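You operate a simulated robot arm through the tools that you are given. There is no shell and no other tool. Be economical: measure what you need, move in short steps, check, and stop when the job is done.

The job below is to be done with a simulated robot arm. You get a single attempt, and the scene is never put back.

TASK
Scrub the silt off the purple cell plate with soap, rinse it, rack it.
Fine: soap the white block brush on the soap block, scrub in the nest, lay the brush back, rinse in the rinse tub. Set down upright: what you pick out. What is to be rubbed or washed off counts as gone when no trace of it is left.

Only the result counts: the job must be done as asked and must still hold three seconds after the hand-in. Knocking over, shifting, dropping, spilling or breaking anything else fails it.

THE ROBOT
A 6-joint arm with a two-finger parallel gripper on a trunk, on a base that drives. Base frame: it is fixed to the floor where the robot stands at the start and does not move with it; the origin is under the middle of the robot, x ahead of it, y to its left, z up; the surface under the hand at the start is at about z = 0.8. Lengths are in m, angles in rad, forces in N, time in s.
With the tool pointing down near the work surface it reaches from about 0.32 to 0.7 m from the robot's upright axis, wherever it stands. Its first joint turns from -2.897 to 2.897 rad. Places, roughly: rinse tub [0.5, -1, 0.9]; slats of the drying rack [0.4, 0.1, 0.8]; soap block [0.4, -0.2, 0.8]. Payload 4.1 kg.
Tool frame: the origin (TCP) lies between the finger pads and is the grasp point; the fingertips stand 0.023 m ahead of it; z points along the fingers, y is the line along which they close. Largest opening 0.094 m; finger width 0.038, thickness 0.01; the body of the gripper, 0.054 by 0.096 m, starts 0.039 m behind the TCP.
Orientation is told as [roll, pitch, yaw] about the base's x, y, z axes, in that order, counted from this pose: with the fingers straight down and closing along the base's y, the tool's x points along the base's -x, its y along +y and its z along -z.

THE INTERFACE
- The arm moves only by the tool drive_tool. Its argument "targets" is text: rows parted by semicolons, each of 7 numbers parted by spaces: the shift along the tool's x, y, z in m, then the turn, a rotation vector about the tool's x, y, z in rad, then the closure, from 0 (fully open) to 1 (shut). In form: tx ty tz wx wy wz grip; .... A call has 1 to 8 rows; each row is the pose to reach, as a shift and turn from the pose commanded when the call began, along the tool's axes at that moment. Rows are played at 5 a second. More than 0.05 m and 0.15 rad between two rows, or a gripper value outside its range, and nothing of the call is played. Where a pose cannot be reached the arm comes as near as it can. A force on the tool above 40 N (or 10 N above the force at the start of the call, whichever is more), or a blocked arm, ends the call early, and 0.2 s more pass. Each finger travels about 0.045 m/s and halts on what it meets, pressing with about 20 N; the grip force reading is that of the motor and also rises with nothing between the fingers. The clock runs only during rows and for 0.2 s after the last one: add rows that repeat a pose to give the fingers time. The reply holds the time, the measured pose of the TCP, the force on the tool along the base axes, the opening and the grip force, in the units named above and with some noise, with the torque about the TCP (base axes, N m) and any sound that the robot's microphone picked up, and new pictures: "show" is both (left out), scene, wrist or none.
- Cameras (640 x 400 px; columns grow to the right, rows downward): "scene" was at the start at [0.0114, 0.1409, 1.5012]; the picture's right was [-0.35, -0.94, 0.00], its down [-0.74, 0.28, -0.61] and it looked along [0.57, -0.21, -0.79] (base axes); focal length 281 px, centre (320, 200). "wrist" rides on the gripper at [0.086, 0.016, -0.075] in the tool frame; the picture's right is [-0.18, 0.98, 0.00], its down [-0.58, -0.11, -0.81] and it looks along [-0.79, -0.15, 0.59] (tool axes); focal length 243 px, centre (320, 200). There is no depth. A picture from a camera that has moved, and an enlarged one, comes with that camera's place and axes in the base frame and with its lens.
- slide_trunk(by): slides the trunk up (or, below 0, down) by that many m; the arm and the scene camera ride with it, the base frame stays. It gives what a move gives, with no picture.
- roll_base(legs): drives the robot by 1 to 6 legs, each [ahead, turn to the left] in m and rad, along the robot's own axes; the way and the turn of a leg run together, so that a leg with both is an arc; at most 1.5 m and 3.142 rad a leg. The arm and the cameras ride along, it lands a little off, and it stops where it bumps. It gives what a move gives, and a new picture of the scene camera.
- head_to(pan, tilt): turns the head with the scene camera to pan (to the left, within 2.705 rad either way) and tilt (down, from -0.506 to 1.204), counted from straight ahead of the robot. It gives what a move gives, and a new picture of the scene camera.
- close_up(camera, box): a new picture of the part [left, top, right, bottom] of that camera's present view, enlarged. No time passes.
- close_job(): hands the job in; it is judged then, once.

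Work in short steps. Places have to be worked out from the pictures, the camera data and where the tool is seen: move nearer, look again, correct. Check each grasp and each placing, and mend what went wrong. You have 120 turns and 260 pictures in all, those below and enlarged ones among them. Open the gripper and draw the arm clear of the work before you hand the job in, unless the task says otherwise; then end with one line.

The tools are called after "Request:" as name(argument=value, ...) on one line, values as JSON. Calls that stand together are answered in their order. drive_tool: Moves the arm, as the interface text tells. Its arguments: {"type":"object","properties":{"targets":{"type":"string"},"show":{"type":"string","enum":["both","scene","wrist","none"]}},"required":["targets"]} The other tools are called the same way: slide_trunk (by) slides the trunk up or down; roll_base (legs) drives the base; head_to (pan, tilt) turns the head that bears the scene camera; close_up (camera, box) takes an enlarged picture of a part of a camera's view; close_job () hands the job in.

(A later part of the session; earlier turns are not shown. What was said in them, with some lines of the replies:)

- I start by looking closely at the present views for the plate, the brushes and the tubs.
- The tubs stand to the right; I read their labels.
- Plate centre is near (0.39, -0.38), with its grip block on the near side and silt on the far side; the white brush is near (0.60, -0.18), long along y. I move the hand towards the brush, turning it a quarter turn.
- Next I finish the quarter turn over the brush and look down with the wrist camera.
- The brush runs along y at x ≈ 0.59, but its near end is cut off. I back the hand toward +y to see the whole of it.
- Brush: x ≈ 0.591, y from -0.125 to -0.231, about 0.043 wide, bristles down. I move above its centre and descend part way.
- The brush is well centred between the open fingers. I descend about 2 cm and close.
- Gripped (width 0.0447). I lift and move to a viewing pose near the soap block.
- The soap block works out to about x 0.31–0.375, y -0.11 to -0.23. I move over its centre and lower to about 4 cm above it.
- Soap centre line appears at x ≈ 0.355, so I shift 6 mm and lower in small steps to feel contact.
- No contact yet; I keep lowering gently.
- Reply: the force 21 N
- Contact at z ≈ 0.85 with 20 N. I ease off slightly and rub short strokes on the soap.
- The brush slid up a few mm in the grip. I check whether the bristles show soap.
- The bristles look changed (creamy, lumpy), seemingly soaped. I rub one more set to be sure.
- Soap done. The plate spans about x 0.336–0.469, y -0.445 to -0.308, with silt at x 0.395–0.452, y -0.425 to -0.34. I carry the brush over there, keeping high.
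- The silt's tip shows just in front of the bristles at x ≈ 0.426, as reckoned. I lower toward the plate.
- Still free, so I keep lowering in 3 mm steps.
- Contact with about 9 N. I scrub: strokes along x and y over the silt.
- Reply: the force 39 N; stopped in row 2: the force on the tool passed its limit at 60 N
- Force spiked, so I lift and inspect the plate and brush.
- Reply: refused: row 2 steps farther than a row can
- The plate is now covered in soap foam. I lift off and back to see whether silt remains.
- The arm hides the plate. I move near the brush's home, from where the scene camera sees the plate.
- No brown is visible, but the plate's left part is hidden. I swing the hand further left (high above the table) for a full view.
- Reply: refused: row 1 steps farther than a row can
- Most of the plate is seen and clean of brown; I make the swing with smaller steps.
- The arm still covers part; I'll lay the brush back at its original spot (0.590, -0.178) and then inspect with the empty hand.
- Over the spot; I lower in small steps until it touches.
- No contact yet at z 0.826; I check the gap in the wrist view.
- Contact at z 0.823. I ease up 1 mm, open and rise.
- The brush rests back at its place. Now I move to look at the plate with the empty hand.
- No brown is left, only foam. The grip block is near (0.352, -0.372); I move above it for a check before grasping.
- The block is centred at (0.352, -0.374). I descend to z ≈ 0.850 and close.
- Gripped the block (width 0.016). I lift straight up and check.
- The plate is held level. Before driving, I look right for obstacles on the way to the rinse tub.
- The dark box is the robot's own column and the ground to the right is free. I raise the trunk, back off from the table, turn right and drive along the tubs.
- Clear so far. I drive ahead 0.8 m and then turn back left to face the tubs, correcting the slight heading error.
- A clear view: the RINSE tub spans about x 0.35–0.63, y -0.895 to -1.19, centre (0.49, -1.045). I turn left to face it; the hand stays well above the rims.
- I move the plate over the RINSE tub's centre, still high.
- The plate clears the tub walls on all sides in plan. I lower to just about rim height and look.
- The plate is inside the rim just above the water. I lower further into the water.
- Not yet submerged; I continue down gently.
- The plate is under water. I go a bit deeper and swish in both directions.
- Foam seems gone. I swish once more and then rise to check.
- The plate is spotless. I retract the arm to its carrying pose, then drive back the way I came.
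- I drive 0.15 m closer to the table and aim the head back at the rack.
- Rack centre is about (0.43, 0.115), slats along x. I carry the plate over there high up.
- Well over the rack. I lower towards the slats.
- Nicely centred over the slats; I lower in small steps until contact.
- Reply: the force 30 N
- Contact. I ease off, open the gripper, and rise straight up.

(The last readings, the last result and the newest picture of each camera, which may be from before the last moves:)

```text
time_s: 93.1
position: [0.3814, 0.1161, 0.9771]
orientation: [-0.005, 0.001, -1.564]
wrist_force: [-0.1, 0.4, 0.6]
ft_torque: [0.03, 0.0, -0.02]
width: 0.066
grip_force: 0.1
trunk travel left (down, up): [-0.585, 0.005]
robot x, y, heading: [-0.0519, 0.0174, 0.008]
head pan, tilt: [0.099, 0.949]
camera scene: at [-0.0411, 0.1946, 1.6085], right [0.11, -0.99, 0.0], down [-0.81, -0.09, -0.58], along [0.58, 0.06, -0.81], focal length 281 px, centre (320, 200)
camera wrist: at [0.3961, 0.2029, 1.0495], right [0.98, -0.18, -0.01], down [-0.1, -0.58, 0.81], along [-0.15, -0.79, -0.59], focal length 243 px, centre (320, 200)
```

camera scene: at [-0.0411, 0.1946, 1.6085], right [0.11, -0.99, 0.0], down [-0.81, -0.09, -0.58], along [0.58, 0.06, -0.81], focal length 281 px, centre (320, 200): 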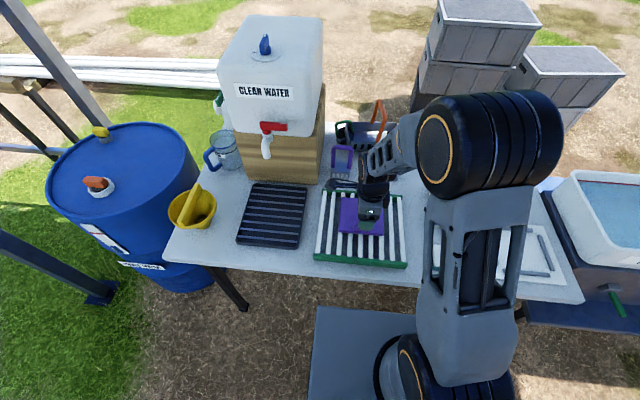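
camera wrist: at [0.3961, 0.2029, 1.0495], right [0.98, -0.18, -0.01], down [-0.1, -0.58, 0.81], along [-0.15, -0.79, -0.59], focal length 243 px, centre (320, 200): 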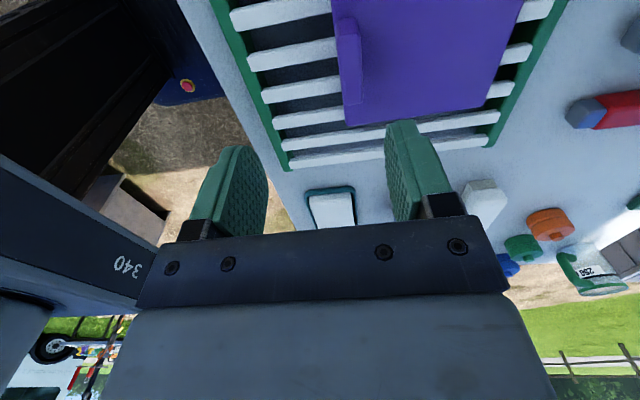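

The plate lies on the slats. I draw the arm up and away to the right, then check the whole table.

Request:
drive_tool(targets="-0.02 0 -0.04 0 0 0 0; -0.06 0 -0.06 0 0 0 0; -0.1 0 -0.08 0 0 0 0; -0.145 0 -0.08 0 0 0 0; -0.19 0 -0.08 0 0 0 0; -0.235 0 -0.08 0 0 0 0; -0.28 -0.02 -0.08 0 0 0 0; -0.32 -0.03 -0.08 0 0 0 0", show="scene")

Request:
close_up(camera="scene", box=[300, 120, 560, 290])

Request:
close_up(camera="scene", box=[310, 170, 420, 270])

```text
time_s: 94.9
position: [0.3538, -0.2054, 1.0577]
orientation: [-0.004, 0.0, -1.562]
wrist_force: [-0.7, 0.2, -0.8]
ft_torque: [0.02, 0.0, 0.01]
width: 0.0939
grip_force: 0.1
trunk travel left (down, up): [-0.585, 0.005]
robot x, y, heading: [-0.0509, 0.0216, 0.006]
head pan, tilt: [0.099, 0.949]
camera scene: at [-0.0408, 0.194, 1.6087], right [0.11, -0.99, 0.0], down [-0.81, -0.09, -0.58], along [0.58, 0.06, -0.81], focal length 281 px, centre (320, 200)
```

scene: 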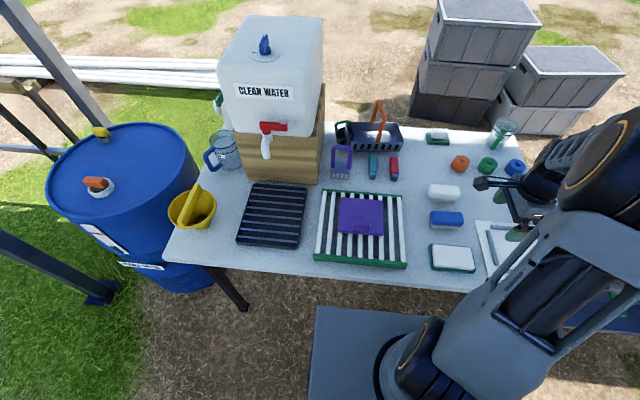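

```text
2.35 times, centred on (430, 205) of scene
camera zoom: at [-0.0408, 0.194, 1.6087], right [0.11, -0.99, 0.0], down [-0.81, -0.09, -0.58], along [0.58, 0.06, -0.81], focal length 661 px, centre (61, 188)
```

zoom: 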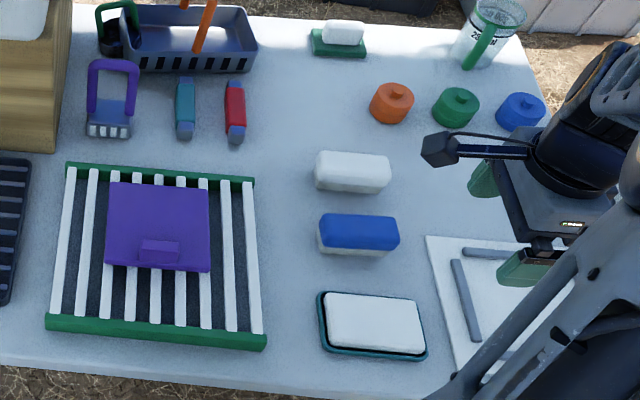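

```text
4.00 times, centred on (365, 220) of scene
camera zoom: at [-0.0408, 0.194, 1.6087], right [0.11, -0.99, 0.0], down [-0.81, -0.09, -0.58], along [0.58, 0.06, -0.81], focal length 1124 px, centre (140, 120)
```

zoom: 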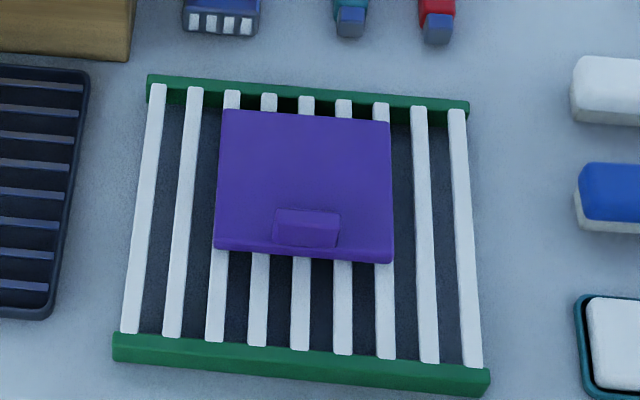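

The plate is clean and lies upright on the slats, the brush is back in its place, nothing else has shifted, and the hand is open and clear. I hand the job in.

Request:
close_job()

```text
The job is handed in.
```

I soaped the white block brush, scrubbed the purple cell plate in its nest, laid the brush back, rinsed the plate in the rinse tub and set it upright on the slats of the drying rack. The last pictures show no silt or foam on it, nothing else looks out of place, and the job is handed in.
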